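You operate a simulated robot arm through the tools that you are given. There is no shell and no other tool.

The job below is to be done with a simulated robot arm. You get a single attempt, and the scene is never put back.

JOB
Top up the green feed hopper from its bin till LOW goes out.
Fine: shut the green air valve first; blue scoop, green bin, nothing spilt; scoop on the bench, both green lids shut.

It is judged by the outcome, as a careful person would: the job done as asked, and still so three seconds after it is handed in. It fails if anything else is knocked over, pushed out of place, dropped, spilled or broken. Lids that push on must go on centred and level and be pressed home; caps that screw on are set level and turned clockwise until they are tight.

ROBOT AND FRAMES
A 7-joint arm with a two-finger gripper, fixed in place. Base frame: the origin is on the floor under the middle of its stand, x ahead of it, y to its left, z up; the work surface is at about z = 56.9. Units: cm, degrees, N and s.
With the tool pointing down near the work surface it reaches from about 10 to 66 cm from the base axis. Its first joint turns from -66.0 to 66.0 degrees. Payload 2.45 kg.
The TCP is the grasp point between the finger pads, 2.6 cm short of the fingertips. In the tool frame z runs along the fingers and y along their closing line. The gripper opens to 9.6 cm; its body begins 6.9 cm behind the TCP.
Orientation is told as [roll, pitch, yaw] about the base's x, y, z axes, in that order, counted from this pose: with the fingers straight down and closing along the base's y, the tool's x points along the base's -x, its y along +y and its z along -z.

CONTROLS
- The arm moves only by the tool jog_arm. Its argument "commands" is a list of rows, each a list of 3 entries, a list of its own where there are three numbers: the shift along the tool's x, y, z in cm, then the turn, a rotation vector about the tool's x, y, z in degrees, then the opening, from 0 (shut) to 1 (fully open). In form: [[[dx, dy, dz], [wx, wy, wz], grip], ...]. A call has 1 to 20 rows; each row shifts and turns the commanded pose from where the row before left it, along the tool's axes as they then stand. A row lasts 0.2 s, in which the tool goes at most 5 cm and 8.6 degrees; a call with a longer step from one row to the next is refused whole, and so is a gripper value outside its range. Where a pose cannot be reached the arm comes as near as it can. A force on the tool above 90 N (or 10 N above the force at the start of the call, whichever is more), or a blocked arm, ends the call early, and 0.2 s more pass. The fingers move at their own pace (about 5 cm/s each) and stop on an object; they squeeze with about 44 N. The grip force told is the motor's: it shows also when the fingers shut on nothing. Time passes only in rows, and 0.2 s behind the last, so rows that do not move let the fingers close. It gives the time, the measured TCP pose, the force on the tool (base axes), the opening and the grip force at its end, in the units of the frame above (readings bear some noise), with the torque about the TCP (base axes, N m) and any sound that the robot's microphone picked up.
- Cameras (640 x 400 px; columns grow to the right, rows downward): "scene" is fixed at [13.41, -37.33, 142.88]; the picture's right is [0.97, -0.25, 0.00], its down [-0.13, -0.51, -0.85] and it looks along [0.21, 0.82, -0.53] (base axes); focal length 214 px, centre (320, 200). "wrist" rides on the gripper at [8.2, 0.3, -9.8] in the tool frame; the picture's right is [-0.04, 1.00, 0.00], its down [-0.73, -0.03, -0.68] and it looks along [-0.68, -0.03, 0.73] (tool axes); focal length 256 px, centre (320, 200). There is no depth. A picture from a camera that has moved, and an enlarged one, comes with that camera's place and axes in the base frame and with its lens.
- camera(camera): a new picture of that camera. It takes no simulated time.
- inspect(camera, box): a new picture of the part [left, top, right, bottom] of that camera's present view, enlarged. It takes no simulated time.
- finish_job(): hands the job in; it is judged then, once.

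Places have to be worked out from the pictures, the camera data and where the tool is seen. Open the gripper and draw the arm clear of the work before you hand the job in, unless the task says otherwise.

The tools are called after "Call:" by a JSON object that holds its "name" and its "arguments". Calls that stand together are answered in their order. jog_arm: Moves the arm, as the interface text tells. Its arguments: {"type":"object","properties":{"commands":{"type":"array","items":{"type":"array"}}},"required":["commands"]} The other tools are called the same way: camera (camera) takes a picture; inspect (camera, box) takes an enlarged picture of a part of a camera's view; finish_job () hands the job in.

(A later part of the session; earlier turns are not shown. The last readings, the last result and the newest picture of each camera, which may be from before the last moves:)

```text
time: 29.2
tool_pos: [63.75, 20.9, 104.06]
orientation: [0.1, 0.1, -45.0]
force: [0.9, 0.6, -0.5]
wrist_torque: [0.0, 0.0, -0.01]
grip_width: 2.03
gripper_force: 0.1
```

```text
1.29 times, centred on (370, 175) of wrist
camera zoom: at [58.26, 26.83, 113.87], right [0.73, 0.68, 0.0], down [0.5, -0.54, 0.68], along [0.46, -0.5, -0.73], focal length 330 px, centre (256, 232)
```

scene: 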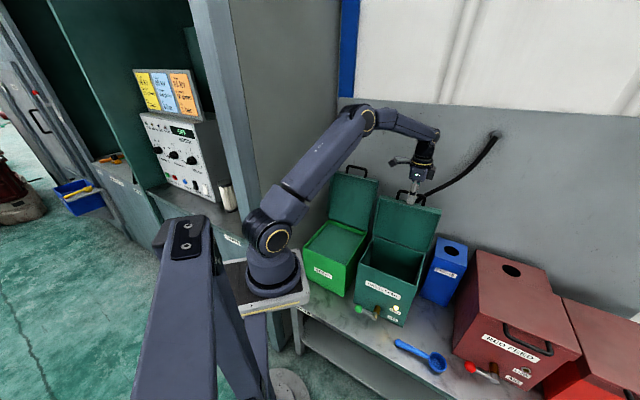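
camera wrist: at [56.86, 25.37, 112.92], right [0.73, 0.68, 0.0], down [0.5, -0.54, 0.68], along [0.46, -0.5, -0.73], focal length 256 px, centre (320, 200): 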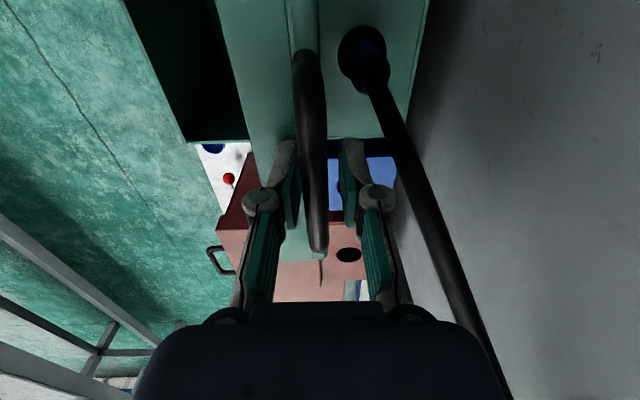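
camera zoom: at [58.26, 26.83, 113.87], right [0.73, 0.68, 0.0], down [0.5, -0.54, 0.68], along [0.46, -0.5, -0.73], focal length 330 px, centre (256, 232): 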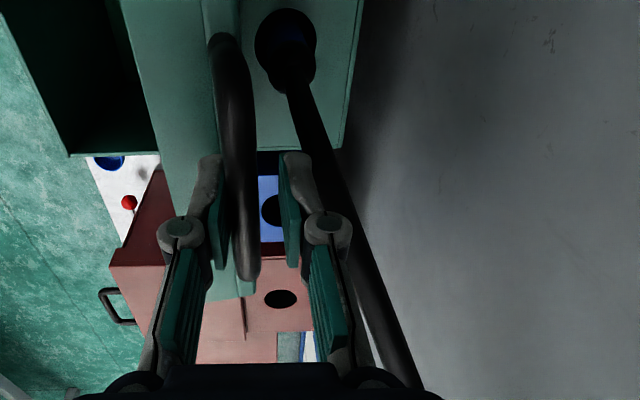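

Still no resistance at about 98°. I push one more centimetre, carefully.

Call:
{"name": "jog_arm", "arguments": {"commands": [[[0, 0.4, 0], [0, 0, 0], 0.21], [[0, 0.4, 0], [0, 0, 0], 0.21], [[0, 0.4, 0], [0, 0, 0], 0.21], [[0, 0, 0], [0, 0, 0], 0.21]]}}

Call:
{"name": "camera", "arguments": {"camera": "wrist"}}

Call:
{"name": "inspect", "arguments": {"camera": "scene", "box": [310, 130, 470, 230]}}

```text
time: 30.2
tool_pos: [64.55, 21.63, 104.01]
orientation: [0.1, 0.2, -45.0]
force: [-0.3, -0.6, 0.2]
wrist_torque: [0.01, 0.02, 0.02]
grip_width: 2.03
gripper_force: 0.1
```

```text
taken
camera wrist: at [59.09, 27.69, 113.83], right [0.73, 0.68, 0.0], down [0.5, -0.54, 0.68], along [0.46, -0.5, -0.73], focal length 256 px, centre (320, 200)
```

wrist: 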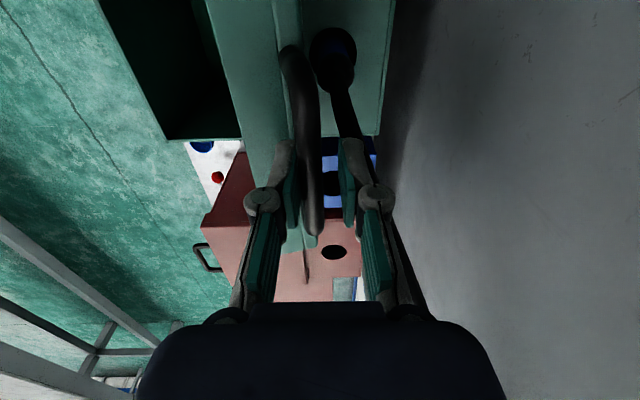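

```text
4.00 times, centred on (390, 180) of scene
camera zoom: at [13.41, -37.33, 142.88], right [0.97, -0.25, 0.0], down [-0.13, -0.51, -0.85], along [0.21, 0.82, -0.53], focal length 858 px, centre (40, 280)
```

zoom: 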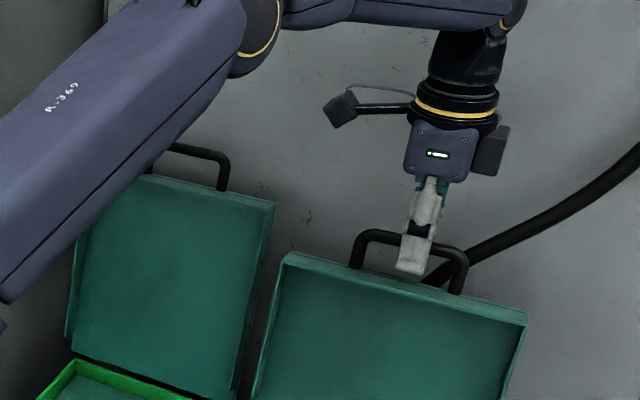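

No stop yet; the lid (with deep skirt) probably balances around 100°. I continue pushing gently in small steps.

Call:
{"name": "jog_arm", "arguments": {"commands": [[[0, 0.4, 0.05], [0, 0, 0], 0.21], [[0, 0.4, 0.05], [0, 0, 0], 0.21], [[0, 0.4, 0.05], [0, 0, 0], 0.21], [[0, 0.4, 0.05], [0, 0, 0], 0.21], [[0, 0, 0], [0, 0, 0], 0.21]]}}

Call:
{"name": "inspect", "arguments": {"camera": "wrist", "box": [220, 20, 520, 330]}}

Call:
{"name": "inspect", "arguments": {"camera": "scene", "box": [310, 130, 470, 230]}}

```text
time: 31.4
tool_pos: [65.58, 22.69, 103.87]
orientation: [-0.2, 0.1, -45.0]
force: [-16.5, -12.1, 2.7]
wrist_torque: [-0.08, 0.11, -0.12]
grip_width: 3.39
gripper_force: 10.1
```

```text
1.29 times, centred on (370, 175) of wrist
camera zoom: at [60.19, 28.68, 113.63], right [0.74, 0.68, 0.0], down [0.5, -0.54, 0.68], along [0.46, -0.5, -0.74], focal length 330 px, centre (256, 232)
```

zoom: 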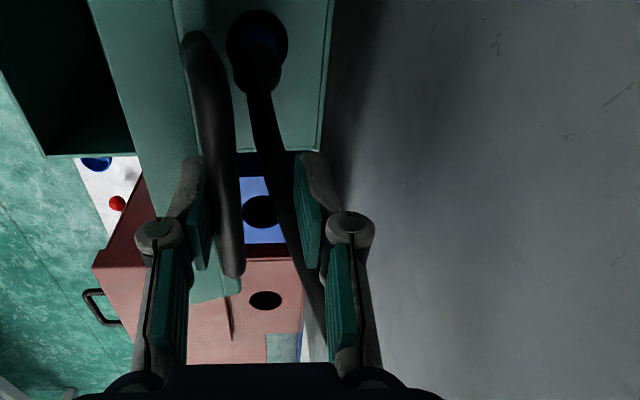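

```text
4.00 times, centred on (390, 180) of scene
camera zoom: at [13.35, -37.37, 142.87], right [0.97, -0.25, 0.0], down [-0.13, -0.51, -0.85], along [0.21, 0.82, -0.53], focal length 858 px, centre (40, 280)
```

zoom: 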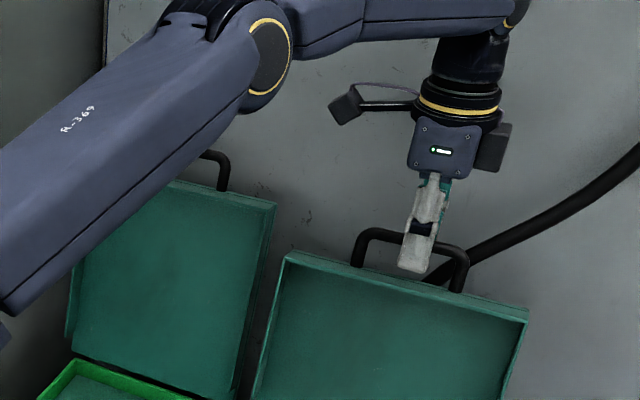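

The lid met its stop (about 20 N, fingers spread). I back off 0.8 cm to take the load off and see whether the lid stays.

Call:
{"name": "jog_arm", "arguments": {"commands": [[[0, -0.4, 0], [0, 0, 0], 0.35], [[0, -0.4, 0], [0, 0, 0], 0.35], [[0, 0, 0], [0, 0, 0], 0.35], [[0, 0, 0], [0, 0, 0], 0.35]]}}

Call:
{"name": "inspect", "arguments": {"camera": "scene", "box": [310, 130, 470, 230]}}

Call:
{"name": "inspect", "arguments": {"camera": "wrist", "box": [220, 20, 520, 330]}}

```text
time: 32.4
tool_pos: [65.24, 22.25, 103.85]
orientation: [0.1, 0.2, -45.1]
force: [0.4, -0.1, 0.4]
wrist_torque: [0.0, 0.02, 0.01]
grip_width: 3.35
gripper_force: 0.1
```

```text
4.00 times, centred on (390, 180) of scene
camera zoom: at [13.41, -37.33, 142.88], right [0.97, -0.25, 0.0], down [-0.13, -0.51, -0.85], along [0.21, 0.82, -0.53], focal length 858 px, centre (40, 280)
```

zoom: 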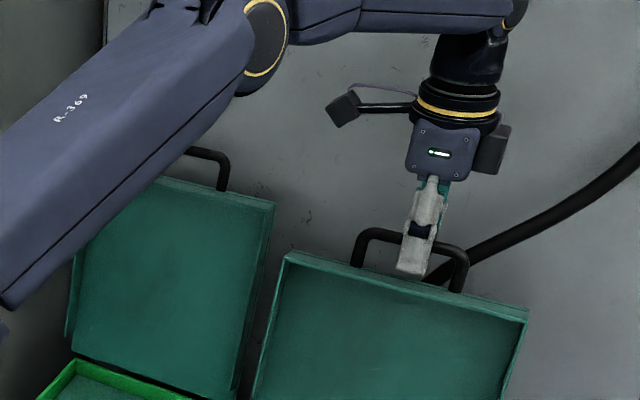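

```text
1.29 times, centred on (370, 175) of wrist
camera zoom: at [59.7, 28.23, 113.63], right [0.73, 0.68, 0.0], down [0.5, -0.54, 0.68], along [0.46, -0.5, -0.73], focal length 330 px, centre (256, 232)
```

zoom: 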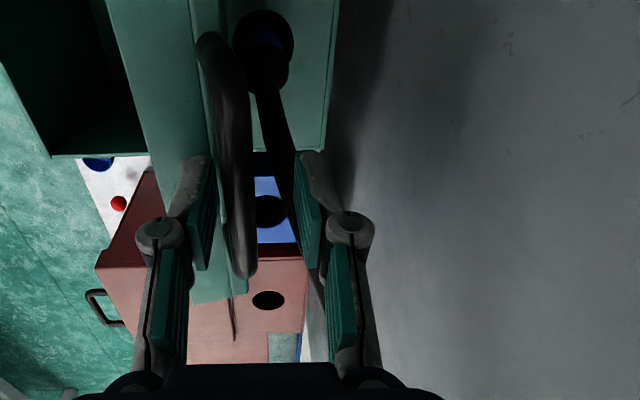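

Unloaded now, and the stand is back to normal. I move 1 cm forward away from the handle to verify that the lid rests by itself rather than on my finger.

Call:
{"name": "jog_arm", "arguments": {"commands": [[[0, -0.5, 0], [0, 0, 0], 0.42], [[0, -0.3, 0], [0, 0, 0], 0.42], [[0, 0, 0], [0, 0, 0], 0.42], [[0, 0, 0], [0, 0, 0], 0.42]]}}

Call:
{"name": "inspect", "arguments": {"camera": "scene", "box": [310, 130, 470, 230]}}

Call:
{"name": "inspect", "arguments": {"camera": "wrist", "box": [220, 20, 520, 330]}}

```text
time: 33.4
tool_pos: [64.53, 21.57, 103.86]
orientation: [0.0, 0.2, -45.0]
force: [-0.3, -0.6, -0.4]
wrist_torque: [0.0, 0.0, 0.0]
grip_width: 4.05
gripper_force: 0.1
```

```text
4.00 times, centred on (390, 180) of scene
camera zoom: at [13.41, -37.33, 142.88], right [0.97, -0.25, 0.0], down [-0.13, -0.51, -0.85], along [0.21, 0.82, -0.53], focal length 858 px, centre (40, 280)
```

zoom: 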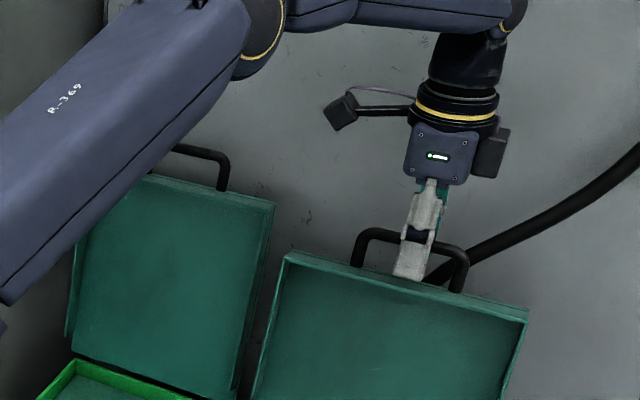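

```text
1.29 times, centred on (370, 175) of wrist
camera zoom: at [59.13, 27.65, 113.64], right [0.73, 0.68, 0.0], down [0.5, -0.54, 0.68], along [0.46, -0.5, -0.73], focal length 330 px, centre (256, 232)
```

zoom: 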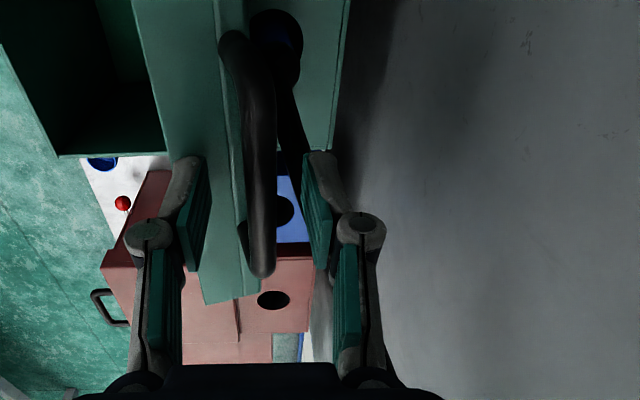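

The lid stays open on its own. I withdraw straight up out of the handle, then take a look into the hopper.

Call:
{"name": "jog_arm", "arguments": {"commands": [[[0, 0, -1.5], [0, 0, 0], 0.45], [[0, 0, -2], [0, 0, 0], 0.45], [[0, 0, -2], [0, 0, 0], 0.45], [[0, 0, -2], [0, 0, 0], 0.45], [[0, 0, 0], [0, 0, 0], 0.45]]}}

Call:
{"name": "camera", "arguments": {"camera": "scene"}}

Call:
{"name": "camera", "arguments": {"camera": "wrist"}}

```text
time: 34.6
tool_pos: [64.56, 21.62, 111.43]
orientation: [0.0, 0.1, -45.0]
force: [0.3, 0.0, 0.0]
wrist_torque: [-0.01, 0.01, 0.03]
grip_width: 4.29
gripper_force: 0.2
```

```text
taken
```

scene: 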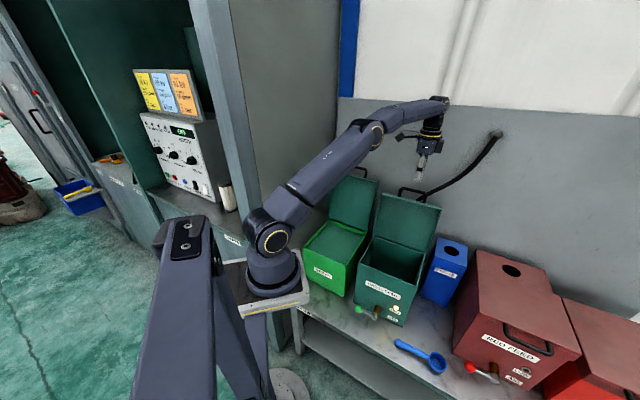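

```text
taken
camera wrist: at [59.12, 27.58, 121.15], right [0.73, 0.68, 0.0], down [0.5, -0.54, 0.68], along [0.46, -0.5, -0.73], focal length 256 px, centre (320, 200)
```

wrist: 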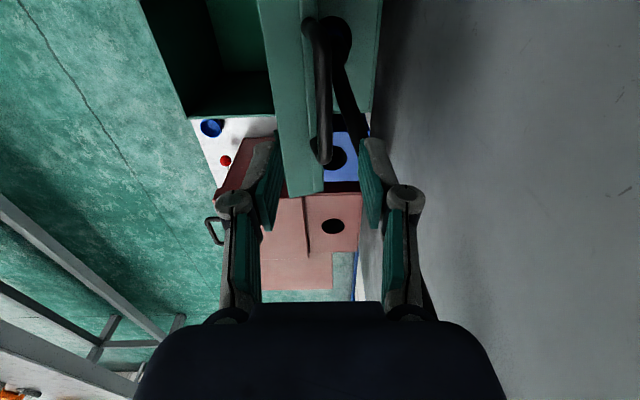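

The lid stays put. Now I move over the bench front toward the scoop: first back over (d≈31, s≈38) at height, then down to z≈85 for a close look.

Call:
{"name": "jog_arm", "arguments": {"commands": [[[-0.95, -3.74, 0], [0, 0, 0], 0.45], [[-0.95, -3.74, 0], [0, 0, 0], 0.45], [[-0.95, -3.74, 0], [0, 0, 0], 0.45], [[-0.95, -3.74, 0], [0, 0, 0], 0.45], [[-0.95, -3.74, 0], [0, 0, 0], 0.45], [[-0.95, -3.74, 0], [0, 0, 0], 0.45], [[-0.95, -3.74, 0], [0, 0, 0], 0.45], [[-0.95, -3.74, 0], [0, 0, 0], 0.45], [[0, 0, 3.7], [0, 0, 0], 0.45], [[0, 0, 3.7], [0, 0, 0], 0.45], [[0, 0, 3.7], [0, 0, 0], 0.45], [[0, 0, 3.7], [0, 0, 0], 0.45], [[0, 0, 3.7], [0, 0, 0], 0.45], [[0, 0, 3.7], [0, 0, 0], 0.45], [[0, 0, 3.7], [0, 0, 0], 0.45], [[0, 0, 0], [0, 0, 0], 0.45]]}}

Call:
{"name": "camera", "arguments": {"camera": "wrist"}}

Call:
{"name": "camera", "arguments": {"camera": "scene"}}

```text
time: 38.0
tool_pos: [48.83, -4.97, 85.61]
orientation: [0.1, 0.0, -45.0]
force: [-0.4, 0.5, -0.1]
wrist_torque: [0.01, -0.01, -0.01]
grip_width: 4.35
gripper_force: 0.1
```

```text
taken
camera wrist: at [43.37, 1.1, 95.29], right [0.73, 0.68, 0.0], down [0.5, -0.54, 0.68], along [0.46, -0.5, -0.73], focal length 256 px, centre (320, 200)
```

wrist: 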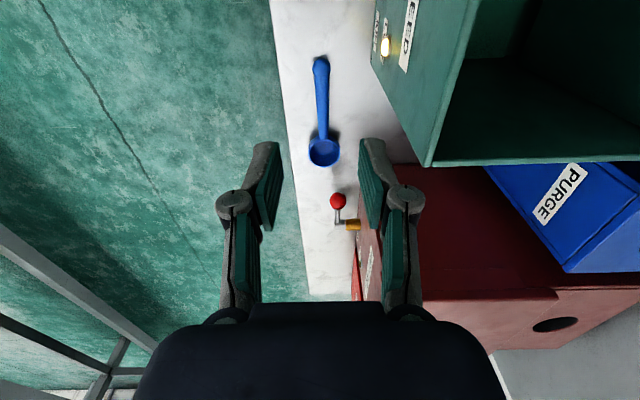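

```text
taken
```

scene: 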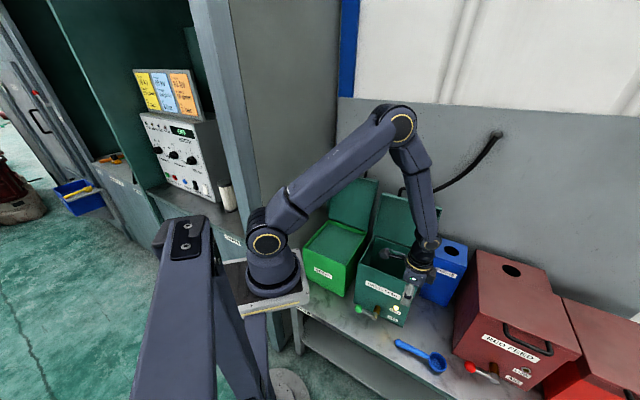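

Scoop lies along the bench direction at d≈30.8: handle end s≈39.6, bowl centre s≈52.9. I zoom in for its shape.

Call:
{"name": "inspect", "arguments": {"camera": "wrist", "box": [270, 40, 382, 180]}}

Call:
{"name": "inspect", "arguments": {"camera": "scene", "box": [385, 325, 457, 370]}}

Call:
{"name": "inspect", "arguments": {"camera": "scene", "box": [340, 230, 440, 330]}}

```text
2.86 times, centred on (326, 110) of wrist
camera zoom: at [43.37, 1.1, 95.29], right [0.73, 0.68, 0.0], down [0.5, -0.54, 0.68], along [0.46, -0.5, -0.73], focal length 731 px, centre (303, 457)
```

zoom: 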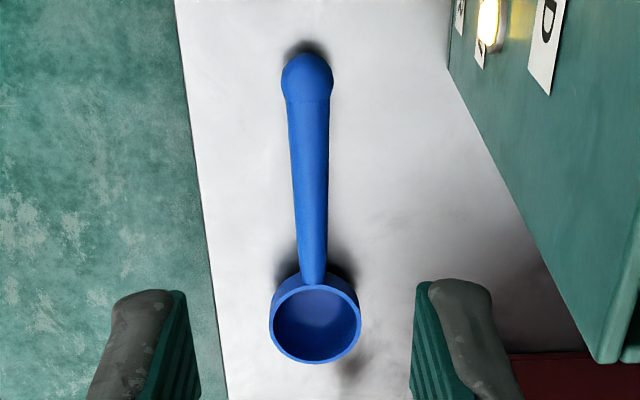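

```text
8.89 times, centred on (421, 348) of scene
camera zoom: at [13.41, -37.33, 142.88], right [0.97, -0.25, 0.0], down [-0.13, -0.51, -0.85], along [0.21, 0.82, -0.53], focal length 1906 px, centre (-578, -1111)
```

zoom: 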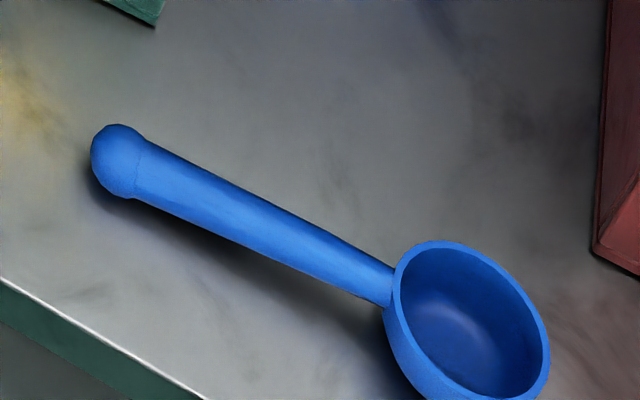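

```text
4.00 times, centred on (390, 280) of scene
camera zoom: at [13.41, -37.33, 142.88], right [0.97, -0.25, 0.0], down [-0.13, -0.51, -0.85], along [0.21, 0.82, -0.53], focal length 858 px, centre (40, -120)
```

zoom: 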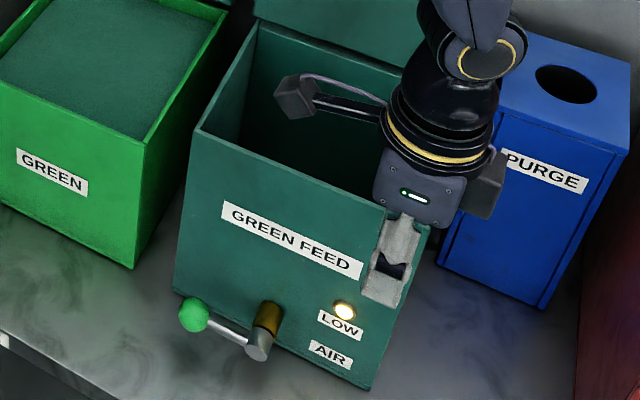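

The lever is clearly horizontal, and the scoop handle is a tapered round bar with a knob end. I descend to just above the handle near its end (s≈43.2, d≈30.8), fingers open about 4 cm.

Call:
{"name": "jog_arm", "arguments": {"commands": [[[-1.04, -0.04, 3.7], [0, 0, 0], 0.45], [[-1.04, -0.04, 3.7], [0, 0, 0], 0.45], [[-1.04, -0.04, 3.7], [0, 0, 0], 0.45], [[-1.04, -0.04, 3.7], [0, 0, 0], 0.45], [[-1.04, -0.04, 3.7], [0, 0, 0], 0.45], [[0, 0, 0], [0, 0, 0], 0.45]]}}

Call:
{"name": "camera", "arguments": {"camera": "wrist"}}

Call:
{"name": "camera", "arguments": {"camera": "scene"}}

```text
time: 39.4
tool_pos: [52.22, -8.57, 66.84]
orientation: [0.0, 0.1, -44.9]
force: [-0.7, 0.3, 0.7]
wrist_torque: [0.0, 0.0, 0.02]
grip_width: 4.31
gripper_force: 0.1
```

```text
taken
camera wrist: at [46.83, -2.62, 76.59], right [0.73, 0.68, 0.0], down [0.5, -0.54, 0.68], along [0.46, -0.5, -0.73], focal length 256 px, centre (320, 200)
```

wrist: 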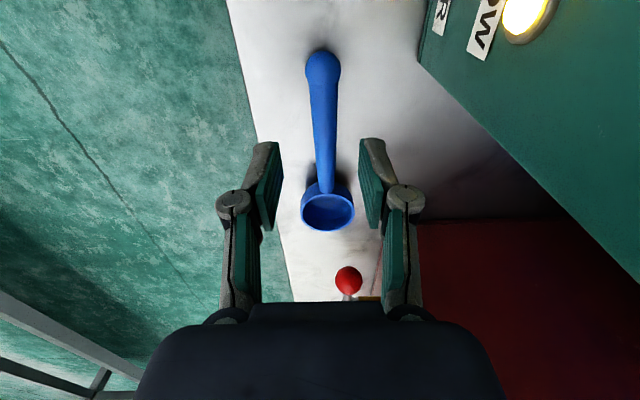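

```text
taken
```

scene: 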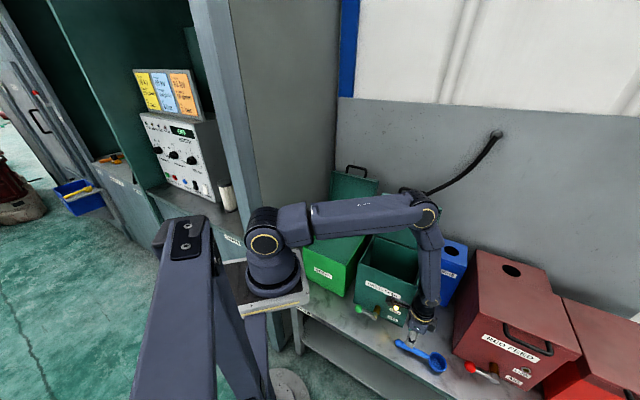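

The handle is centred between the fingers. I go down 7 cm to place the pads around the handle, tips just above the bench.

Call:
{"name": "jog_arm", "arguments": {"commands": [[[0, 0.05, 2], [0, 0, 0], 0.45], [[0, 0.05, 2], [0, 0, 0], 0.45], [[0, 0, 1.6], [0, 0, 0], 0.45], [[0, 0, 1.3], [0, 0, 0], 0.45], [[0, 0, 0], [0, 0, 0], 0.45]]}}

Call:
{"name": "camera", "arguments": {"camera": "wrist"}}

```text
time: 40.6
tool_pos: [52.44, -8.67, 60.12]
orientation: [0.0, 0.0, -45.0]
force: [-0.3, -0.2, 0.5]
wrist_torque: [0.05, -0.01, 0.02]
grip_width: 4.31
gripper_force: 0.2
```

```text
taken
camera wrist: at [46.99, -2.62, 69.79], right [0.73, 0.68, 0.0], down [0.5, -0.54, 0.68], along [0.46, -0.5, -0.73], focal length 256 px, centre (320, 200)
```

wrist: 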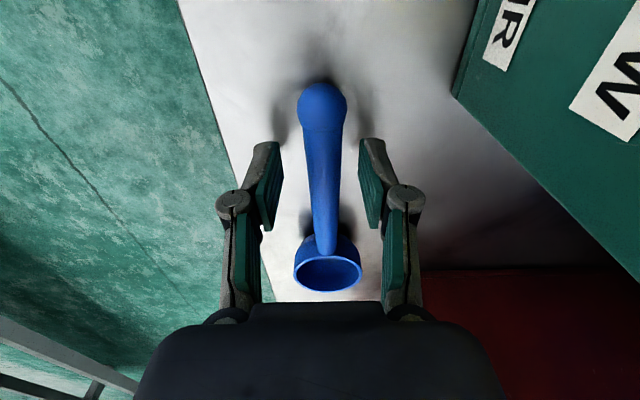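

Handle is between the pads. I lower another 0.3 cm and close the fingers on it.

Call:
{"name": "jog_arm", "arguments": {"commands": [[[0, 0.05, 0.3], [0, 0, 0], 0.45], [[0, 0, 0], [0, 0, 0], 0.3], [[0, 0, 0], [0, 0, 0], 0.2], [[0, 0, 0], [0, 0, 0], 0.1], [[0, 0, 0], [0, 0, 0], 0.0], [[0, 0, 0], [0, 0, 0], 0.0], [[0, 0, 0], [0, 0, 0], 0.0]]}}

Call:
{"name": "camera", "arguments": {"camera": "wrist"}}

```text
time: 42.2
tool_pos: [52.5, -8.62, 59.9]
orientation: [0.0, 0.1, -45.0]
force: [-0.1, 1.0, 1.0]
wrist_torque: [0.02, 0.07, -0.03]
grip_width: 1.62
gripper_force: 42.8
```

```text
taken
camera wrist: at [47.01, -2.59, 69.51], right [0.73, 0.68, 0.0], down [0.5, -0.54, 0.68], along [0.46, -0.5, -0.73], focal length 256 px, centre (320, 200)
```

wrist: 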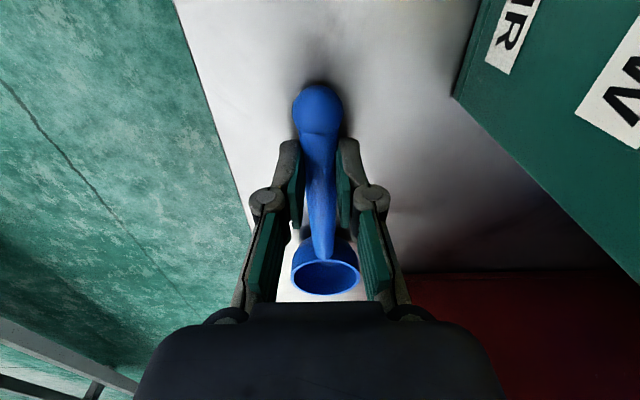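

The scoop handle is gripped (1.6 cm, 43 N). I lift slowly by 8 cm and check it stays level.

Call:
{"name": "jog_arm", "arguments": {"commands": [[[0, 0, -1], [0, 0, 0], 0], [[0, 0, -1.5], [0, 0, 0], 0], [[0, 0, -2], [0, 0, 0], 0], [[0, 0, -2], [0, 0, 0], 0], [[0, 0, -1.5], [0, 0, 0], 0], [[0, 0, 0], [0, 0, 0], 0]]}}

Call:
{"name": "camera", "arguments": {"camera": "wrist"}}

Call:
{"name": "inspect", "arguments": {"camera": "scene", "box": [350, 270, 510, 370]}}

```text
time: 43.6
tool_pos: [52.4, -8.59, 67.82]
orientation: [0.0, 0.0, -45.1]
force: [-0.5, -0.7, -0.7]
wrist_torque: [0.04, 0.05, -0.01]
grip_width: 1.62
gripper_force: 42.0
```

```text
taken
camera wrist: at [46.98, -2.55, 77.55], right [0.73, 0.68, 0.0], down [0.5, -0.54, 0.68], along [0.46, -0.5, -0.73], focal length 256 px, centre (320, 200)
```

wrist: 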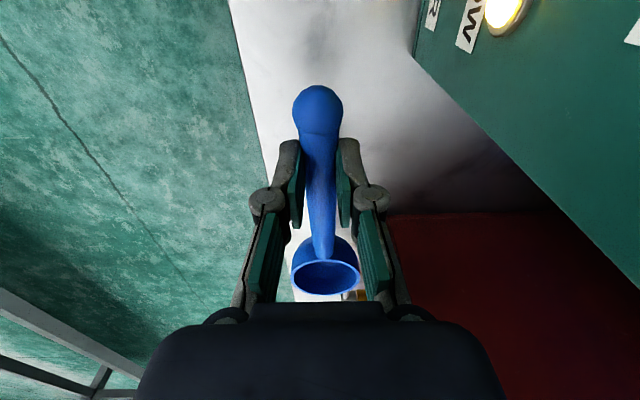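

```text
4.00 times, centred on (430, 320) of scene
camera zoom: at [13.41, -37.33, 142.88], right [0.97, -0.25, 0.0], down [-0.13, -0.51, -0.85], along [0.21, 0.82, -0.53], focal length 858 px, centre (-120, -280)
```

zoom: 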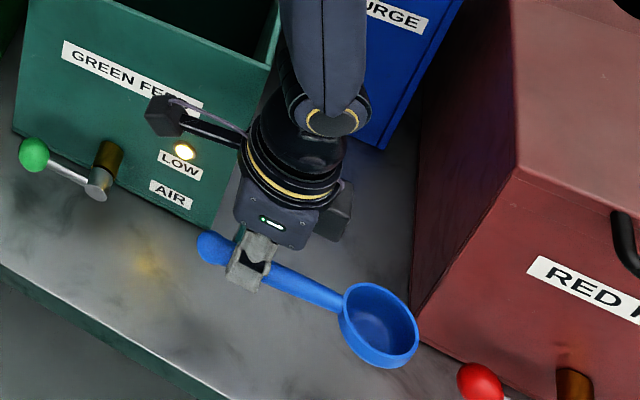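

Scoop is held well and level (bowl centre ~9.7 cm from the grip). I raise to z≈100 and carry it over toward the bin (s≈5.75, d≈40).

Call:
{"name": "jog_arm", "arguments": {"commands": [[[0, 0, -4], [0, 0, 0], 0], [[0, 0, -4], [0, 0, 0], 0], [[0, 0, -4], [0, 0, 0], 0], [[0, 0, -4], [0, 0, 0], 0], [[0, 0, -4], [0, 0, 0], 0], [[0, 0, -4], [0, 0, 0], 0], [[0, 0, -4], [0, 0, 0], 0], [[0, 0, -4], [0, 0, 0], 0], [[3.73, 0.9, 0], [0, 0, 0], 0], [[3.73, 0.9, 0], [0, 0, 0], 0], [[3.73, 0.9, 0], [0, 0, 0], 0], [[3.73, 0.9, 0], [0, 0, 0], 0], [[3.73, 0.9, 0], [0, 0, 0], 0], [[3.73, 0.9, 0], [0, 0, 0], 0], [[3.73, 0.9, 0], [0, 0, 0], 0], [[3.73, 0.9, 0], [0, 0, 0], 0], [[3.73, 0.9, 0], [0, 0, 0], 0], [[3.73, 0.9, 0], [0, 0, 0], 0], [[0, 0, 0], [0, 0, 0], 0]]}}

Call:
{"name": "camera", "arguments": {"camera": "scene"}}

Call:
{"name": "camera", "arguments": {"camera": "wrist"}}

```text
time: 47.6
tool_pos: [32.23, 24.24, 99.81]
orientation: [0.1, 0.0, -45.0]
force: [-1.2, 0.5, 0.1]
wrist_torque: [0.05, 0.07, 0.0]
grip_width: 1.64
gripper_force: 42.1
```

```text
taken
```

scene: 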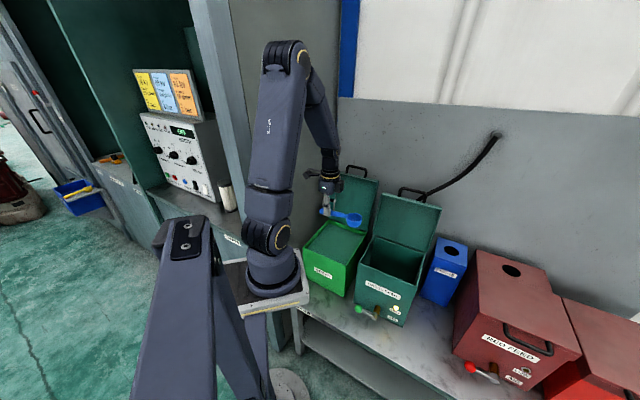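

```text
taken
camera wrist: at [26.78, 30.22, 109.51], right [0.73, 0.68, 0.0], down [0.5, -0.54, 0.68], along [0.46, -0.5, -0.73], focal length 256 px, centre (320, 200)
```

wrist: 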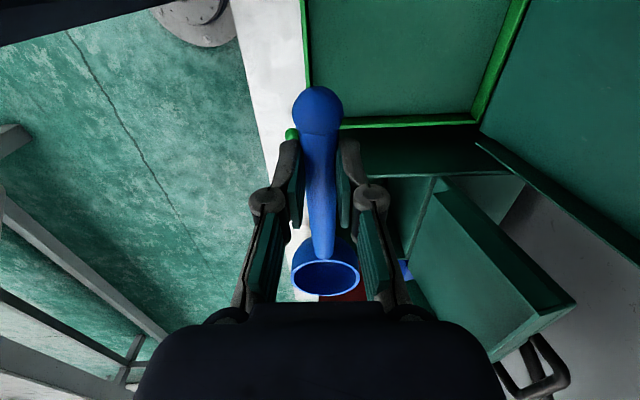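

Clear. Now I turn the tool 90° so the scoop points away from the robot into the bin (+d), staying at z≈100.

Call:
{"name": "jog_arm", "arguments": {"commands": [[[0, 0, 0], [0, 0, -7.5], 0], [[0, 0, 0], [0, 0, -7.5], 0], [[0, 0, 0], [0, 0, -7.5], 0], [[0, 0, 0], [0, 0, -7.5], 0], [[0, 0, 0], [0, 0, -7.5], 0], [[0, 0, 0], [0, 0, -7.5], 0], [[0, 0, 0], [0, 0, -7.5], 0], [[0, 0, 0], [0, 0, -7.5], 0], [[0, 0, 0], [0, 0, -7.5], 0], [[0, 0, 0], [0, 0, -7.5], 0], [[0, 0, 0], [0, 0, -7.5], 0], [[0, 0, 0], [0, 0, -7.5], 0], [[0, 0, 0], [0, 0, 0], 0]]}}

Call:
{"name": "camera", "arguments": {"camera": "scene"}}

Call:
{"name": "camera", "arguments": {"camera": "wrist"}}

```text
time: 50.4
tool_pos: [32.58, 24.11, 99.8]
orientation: [0.0, 0.0, 45.1]
force: [-0.2, 0.4, -0.8]
wrist_torque: [-0.06, 0.02, 0.0]
grip_width: 1.67
gripper_force: 42.0
```

```text
taken
```

scene: 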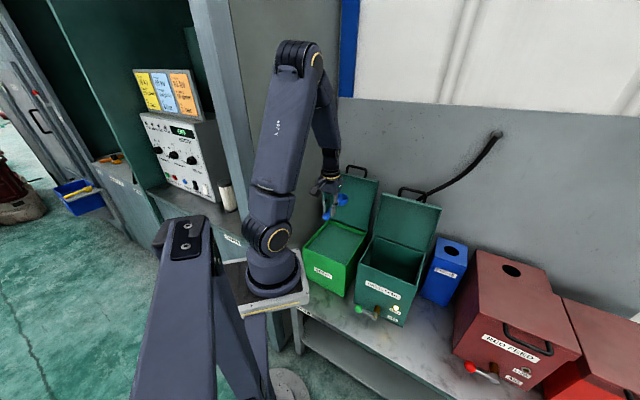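

```text
taken
camera wrist: at [26.5, 18.57, 109.55], right [-0.68, 0.73, 0.0], down [0.54, 0.5, 0.68], along [0.5, 0.46, -0.73], focal length 256 px, centre (320, 200)
```

wrist: 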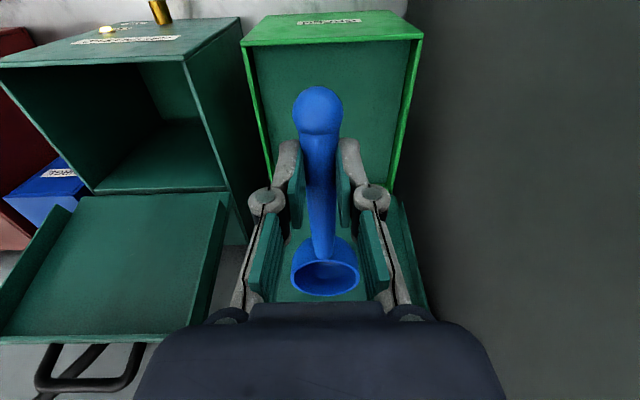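

The scoop now points into the bin. I zoom in to judge the powder level under the rim.

Call:
{"name": "inspect", "arguments": {"camera": "wrist", "box": [230, 0, 440, 200]}}

Call:
{"name": "inspect", "arguments": {"camera": "scene", "box": [290, 170, 390, 270]}}

```text
2.00 times, centred on (335, 100) of wrist
camera zoom: at [26.5, 18.57, 109.55], right [-0.68, 0.73, 0.0], down [0.54, 0.5, 0.68], along [0.5, 0.46, -0.73], focal length 512 px, centre (290, 400)
```

zoom: 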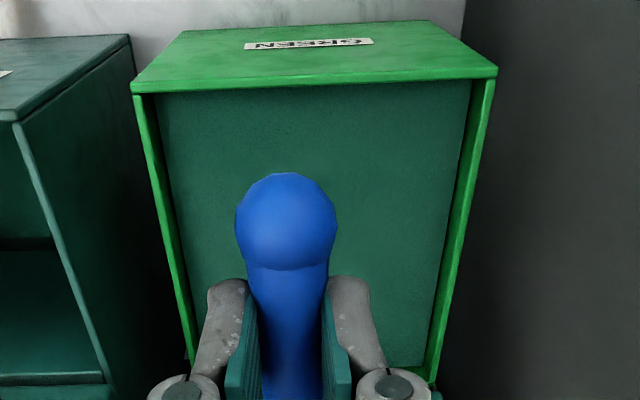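

```text
4.00 times, centred on (340, 220) of scene
camera zoom: at [13.41, -37.33, 142.88], right [0.97, -0.25, 0.0], down [-0.13, -0.51, -0.85], along [0.21, 0.82, -0.53], focal length 858 px, centre (240, 120)
```

zoom: 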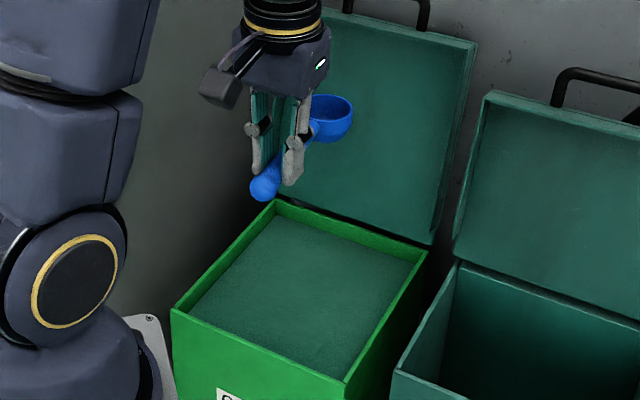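

Powder looks about 1.5–2 cm below the rim (z≈75.5). Pointing the scoop diagonally (yaw 0) gives most room inside the bin and keeps the wrist off the open lid, so I turn to that and move over the bin.

Call:
{"name": "jog_arm", "arguments": {"commands": [[[0, 0, 0], [0, 0, 7.5], 0], [[0, 0, 0], [0, 0, 7.5], 0], [[0, 0, 0], [0, 0, 7.5], 0], [[0, 0, 0], [0, 0, 7.5], 0], [[0, 0, 0], [0, 0, 7.5], 0], [[0, 0, 0], [0, 0, 7.5], 0], [[0, 2.1, 0], [0, 0, 0], 0], [[0, 2.1, 0], [0, 0, 0], 0], [[0, 2.1, 0], [0, 0, 0], 0], [[0, 0, 3.5], [0, 0, 0], 0], [[0, 0, 3.5], [0, 0, 0], 0], [[0, 0, 3.5], [0, 0, 0], 0], [[0, 0, 0], [0, 0, 0], 0]]}}

Call:
{"name": "camera", "arguments": {"camera": "wrist"}}

Call:
{"name": "inspect", "arguments": {"camera": "scene", "box": [260, 150, 420, 270]}}

```text
time: 53.2
tool_pos: [32.47, 30.41, 89.4]
orientation: [0.0, 0.0, 0.1]
force: [-0.3, -0.2, -0.4]
wrist_torque: [0.01, 0.06, -0.01]
grip_width: 1.64
gripper_force: 41.9
```

```text
taken
camera wrist: at [24.38, 30.77, 99.02], right [0.04, 1.0, 0.0], down [0.73, -0.03, 0.68], along [0.68, -0.03, -0.73], focal length 256 px, centre (320, 200)
```

wrist: 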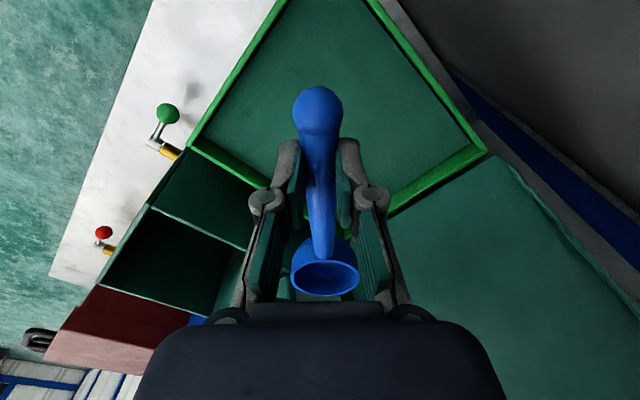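

```text
3.33 times, centred on (340, 210) of scene
camera zoom: at [13.41, -37.33, 142.88], right [0.97, -0.25, 0.0], down [-0.13, -0.51, -0.85], along [0.21, 0.82, -0.53], focal length 715 px, centre (253, 167)
```

zoom: 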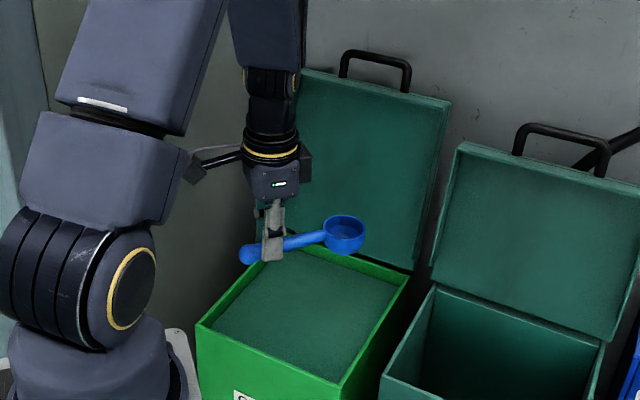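

I zoom on the far rim to measure how far the powder sits below it.

Call:
{"name": "inspect", "arguments": {"camera": "wrist", "box": [370, 100, 498, 220]}}

Call:
{"name": "inspect", "arguments": {"camera": "wrist", "box": [180, 100, 308, 220]}}

Call:
{"name": "inspect", "arguments": {"camera": "scene", "box": [320, 205, 384, 245]}}

```text
3.33 times, centred on (434, 160) of wrist
camera zoom: at [24.38, 30.77, 99.02], right [0.04, 1.0, 0.0], down [0.73, -0.03, 0.68], along [0.68, -0.03, -0.73], focal length 853 px, centre (-60, 333)
```

zoom: 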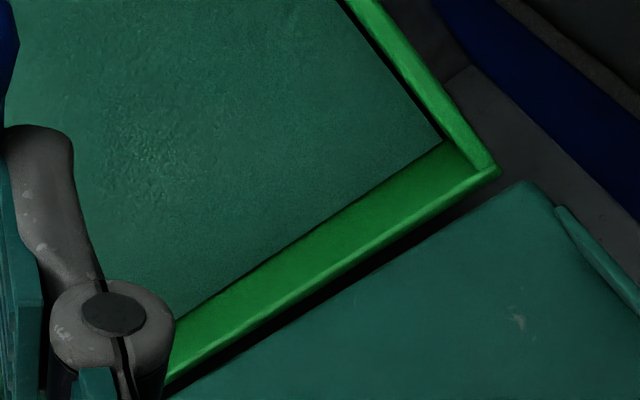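

```text
3.33 times, centred on (244, 160) of wrist
camera zoom: at [24.38, 30.77, 99.02], right [0.04, 1.0, 0.0], down [0.73, -0.03, 0.68], along [0.68, -0.03, -0.73], focal length 853 px, centre (573, 333)
```

zoom: 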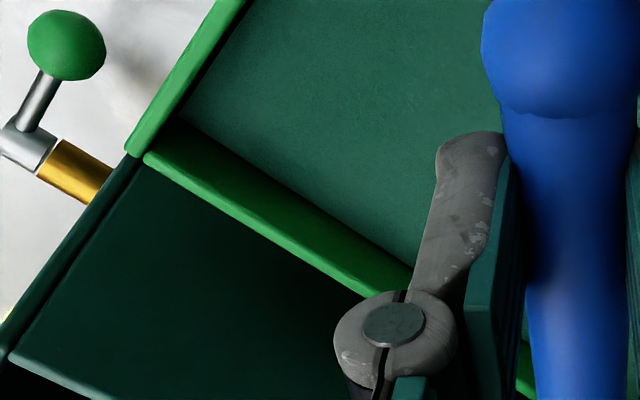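

```text
10.00 times, centred on (352, 225) of scene
camera zoom: at [13.41, -37.33, 142.88], right [0.97, -0.25, 0.0], down [-0.13, -0.51, -0.85], along [0.21, 0.82, -0.53], focal length 2145 px, centre (0, -50)
```

zoom: 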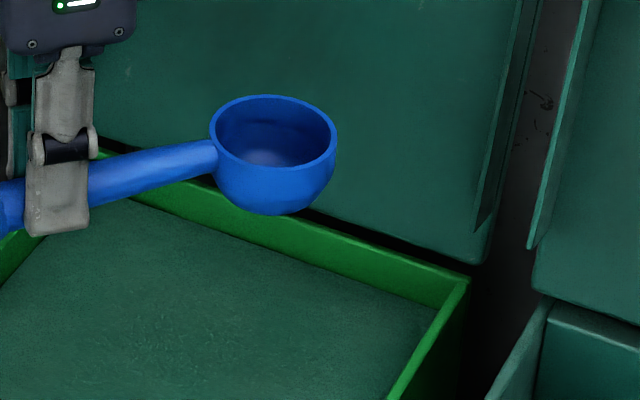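

Powder is about 1.7 cm below the rim. I lower a bit and pitch the bowl end down 25°, stopping just above the powder to check depth.

Call:
{"name": "jog_arm", "arguments": {"commands": [[[0, 0, 1.7], [0, 0, 0], 0], [[0, 0, 1.7], [0, 0, 0], 0], [[0, 0, 1.5], [0, 0, 0], 0], [[0, 0, 0], [0, 6.25, 0], 0], [[0, 0, 0], [0, 6.25, 0], 0], [[0, 0, 0], [0, 6.25, 0], 0], [[0, 0, 0], [0, 6.25, 0], 0], [[0, 0, 0], [0, 0, 0], 0]]}}

Call:
{"name": "camera", "arguments": {"camera": "wrist"}}

Call:
{"name": "inspect", "arguments": {"camera": "scene", "box": [300, 190, 396, 250]}}

Call:
{"name": "camera", "arguments": {"camera": "scene"}}

```text
time: 55.0
tool_pos: [32.43, 30.5, 84.41]
orientation: [0.0, 25.0, 0.2]
force: [0.0, -0.9, -0.5]
wrist_torque: [-0.02, 0.03, 0.0]
grip_width: 1.64
gripper_force: 41.4
```

```text
taken
camera wrist: at [29.27, 30.81, 96.69], right [0.04, 1.0, -0.02], down [0.95, -0.03, 0.3], along [0.3, -0.03, -0.95], focal length 256 px, centre (320, 200)
```

wrist: 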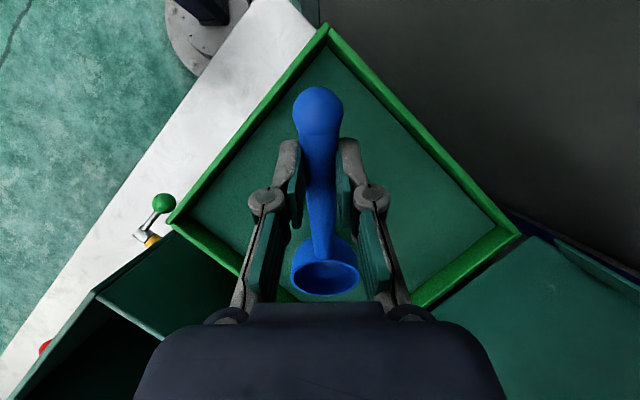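

```text
6.67 times, centred on (348, 220) of scene
camera zoom: at [13.41, -37.33, 142.88], right [0.97, -0.25, 0.0], down [-0.13, -0.51, -0.85], along [0.21, 0.82, -0.53], focal length 1430 px, centre (133, 67)
```

zoom: 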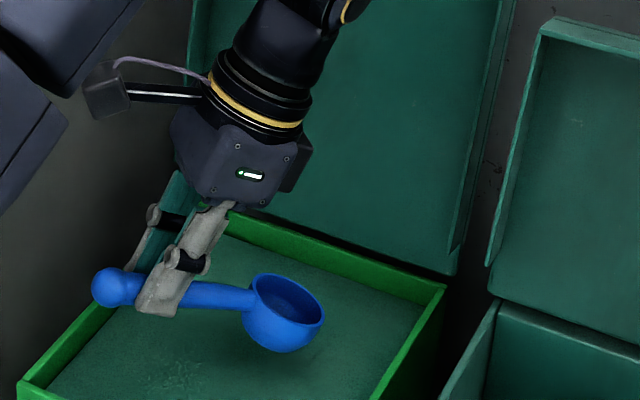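

```text
taken
```

scene: 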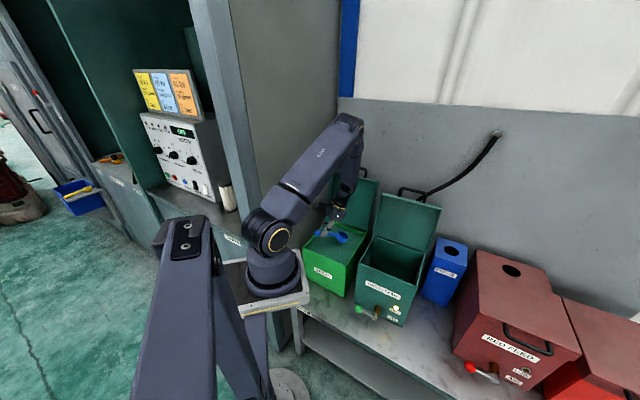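

Good view: bowl is about 3 cm above the powder, inside the rim on all sides. I lower 4.5 cm so the bowl starts to dip in, and check force and picture.

Call:
{"name": "jog_arm", "arguments": {"commands": [[[-0.423, 0, 0.906], [0, 0, 0], 0], [[-0.423, 0, 0.906], [0, 0, 0], 0], [[-0.423, 0, 0.906], [0, 0, 0], 0], [[-0.423, 0, 0.906], [0, 0, 0], 0], [[-0.211, 0, 0.453], [0, 0, 0], 0], [[0, 0, 0], [0, 0, 0], 0]]}}

Call:
{"name": "camera", "arguments": {"camera": "wrist"}}

Call:
{"name": "inspect", "arguments": {"camera": "scene", "box": [300, 190, 396, 250]}}

```text
time: 56.4
tool_pos: [32.36, 30.46, 79.77]
orientation: [0.2, 25.0, 0.2]
force: [1.1, -0.6, -0.5]
wrist_torque: [0.01, 0.07, 0.0]
grip_width: 1.66
gripper_force: 41.7
```

```text
taken
camera wrist: at [29.22, 30.86, 92.15], right [0.04, 1.0, -0.02], down [0.95, -0.03, 0.31], along [0.3, -0.03, -0.95], focal length 256 px, centre (320, 200)
```

wrist: 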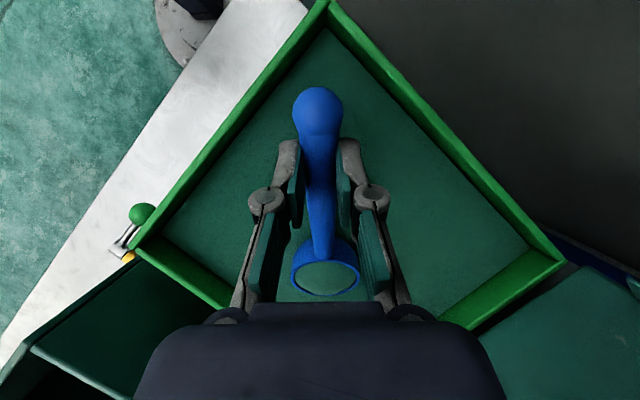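

```text
6.67 times, centred on (348, 220) of scene
camera zoom: at [13.41, -37.33, 142.88], right [0.97, -0.25, 0.0], down [-0.13, -0.51, -0.85], along [0.21, 0.82, -0.53], focal length 1430 px, centre (133, 67)
```

zoom: 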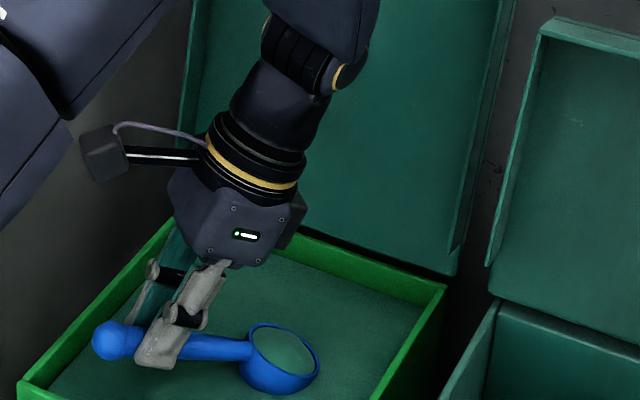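

The bowl already shows powder inside. I zoom in to see how full it is.

Call:
{"name": "inspect", "arguments": {"camera": "wrist", "box": [270, 220, 382, 310]}}

Call:
{"name": "inspect", "arguments": {"camera": "scene", "box": [324, 230, 356, 250]}}

```text
4.44 times, centred on (326, 265) of wrist
camera zoom: at [29.22, 30.86, 92.15], right [0.04, 1.0, -0.02], down [0.95, -0.03, 0.31], along [0.3, -0.03, -0.95], focal length 1138 px, centre (293, -89)
```

zoom: 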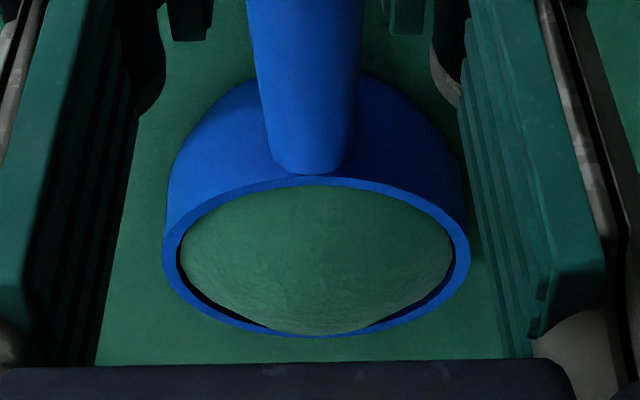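

```text
16.00 times, centred on (340, 240) of scene
camera zoom: at [13.41, -37.33, 142.88], right [0.97, -0.25, 0.0], down [-0.13, -0.51, -0.85], along [0.21, 0.82, -0.53], focal length 3432 px, centre (0, -440)
```

zoom: 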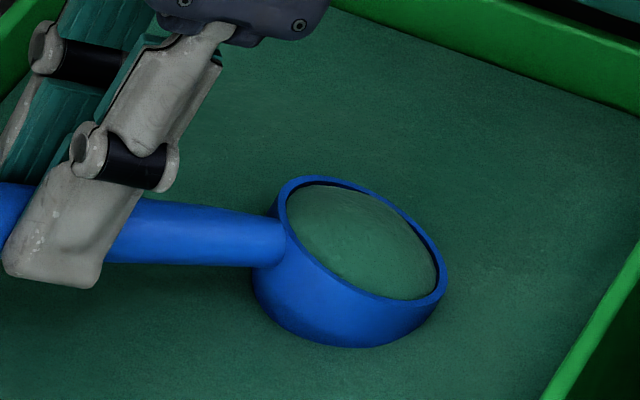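

The bowl is loaded with a domed heap. I level the scoop slowly over the bin and lift it a little.

Call:
{"name": "jog_arm", "arguments": {"commands": [[[0, 0, -0.2], [0, -3, 0], 0], [[0, 0, -0.3], [0, -4, 0], 0], [[0, 0, -0.4], [0, -4, 0], 0], [[0, 0, -0.5], [0, -4, 0], 0], [[0, 0, -0.5], [0, -4, 0], 0], [[0, 0, -0.5], [0, -3, 0], 0], [[0, 0, -0.6], [0, -3, 0], 0], [[0, 0, -0.6], [0, 0, 0], 0], [[0, 0, 0], [0, 0, 0], 0]]}}

Call:
{"name": "inspect", "arguments": {"camera": "wrist", "box": [270, 220, 382, 310]}}

Call:
{"name": "inspect", "arguments": {"camera": "scene", "box": [300, 190, 396, 250]}}

```text
time: 58.4
tool_pos: [33.07, 30.49, 83.45]
orientation: [0.2, 0.0, 0.1]
force: [0.6, 0.2, -0.4]
wrist_torque: [-0.01, 0.09, 0.01]
grip_width: 1.67
gripper_force: 41.9
```

```text
4.44 times, centred on (326, 265) of wrist
camera zoom: at [24.93, 30.75, 93.22], right [0.04, 1.0, 0.0], down [0.73, -0.03, 0.68], along [0.68, -0.03, -0.73], focal length 1138 px, centre (293, -89)
```

zoom: 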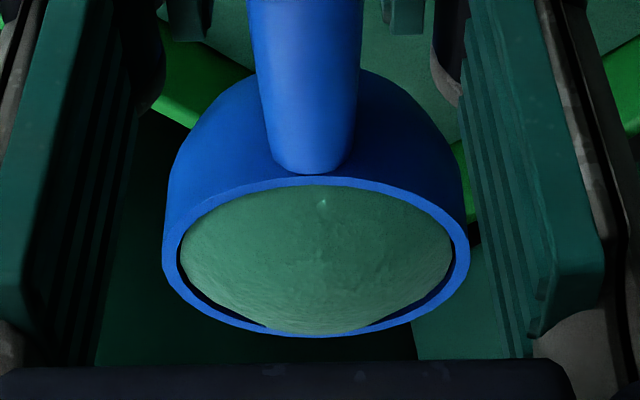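

```text
6.67 times, centred on (348, 220) of scene
camera zoom: at [13.41, -37.33, 142.88], right [0.97, -0.25, 0.0], down [-0.13, -0.51, -0.85], along [0.21, 0.82, -0.53], focal length 1430 px, centre (133, 67)
```

zoom: 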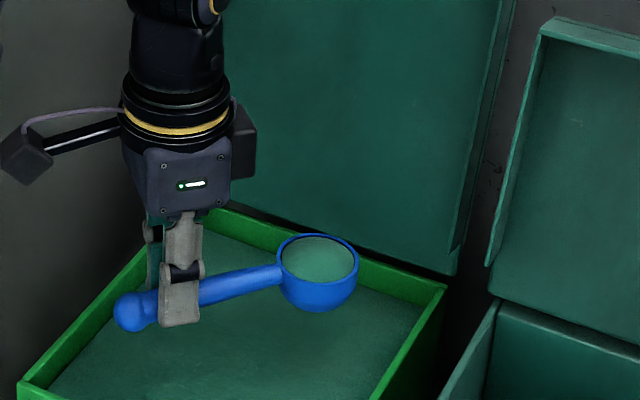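

Scoop is full and level. I lift it to z≈95 and carry it level: first toward me, then across to above the hopper, keeping clear of the open lids.

Call:
{"name": "jog_arm", "arguments": {"commands": [[[0, 0, -1], [0, 0, 0], 0], [[0, 0, -2], [0, 0, 0], 0], [[0, 0, -2.5], [0, 0, 0], 0], [[0, 0, -2.5], [0, 0, 0], 0], [[0, 0, -2], [0, 0, 0], 0], [[0, 0, -1.5], [0, 0, 0], 0], [[0.8, -0.8, 0], [0, 0, 0], 0], [[1.5, -1.5, 0], [0, 0, 0], 0], [[1.5, -1.5, 0], [0, 0, 0], 0], [[0.9, -0.9, 0], [0, 0, 0], 0], [[0, 0, 0], [0, 0, 0], 0]]}}

Call:
{"name": "camera", "arguments": {"camera": "wrist"}}

Call:
{"name": "camera", "arguments": {"camera": "scene"}}

```text
time: 60.8
tool_pos: [28.36, 25.82, 94.84]
orientation: [0.1, -0.1, -0.1]
force: [0.3, 0.5, -1.1]
wrist_torque: [-0.03, 0.09, -0.03]
grip_width: 1.64
gripper_force: 42.1
```

```text
taken
camera wrist: at [20.21, 26.15, 104.65], right [0.04, 1.0, 0.0], down [0.73, -0.03, 0.68], along [0.68, -0.03, -0.73], focal length 256 px, centre (320, 200)
```

wrist: 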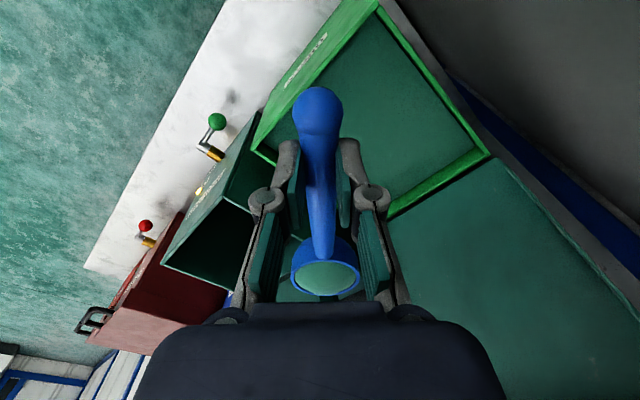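

```text
taken
```

scene: 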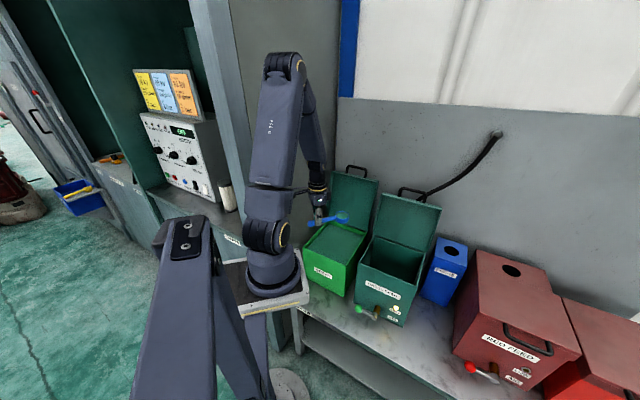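

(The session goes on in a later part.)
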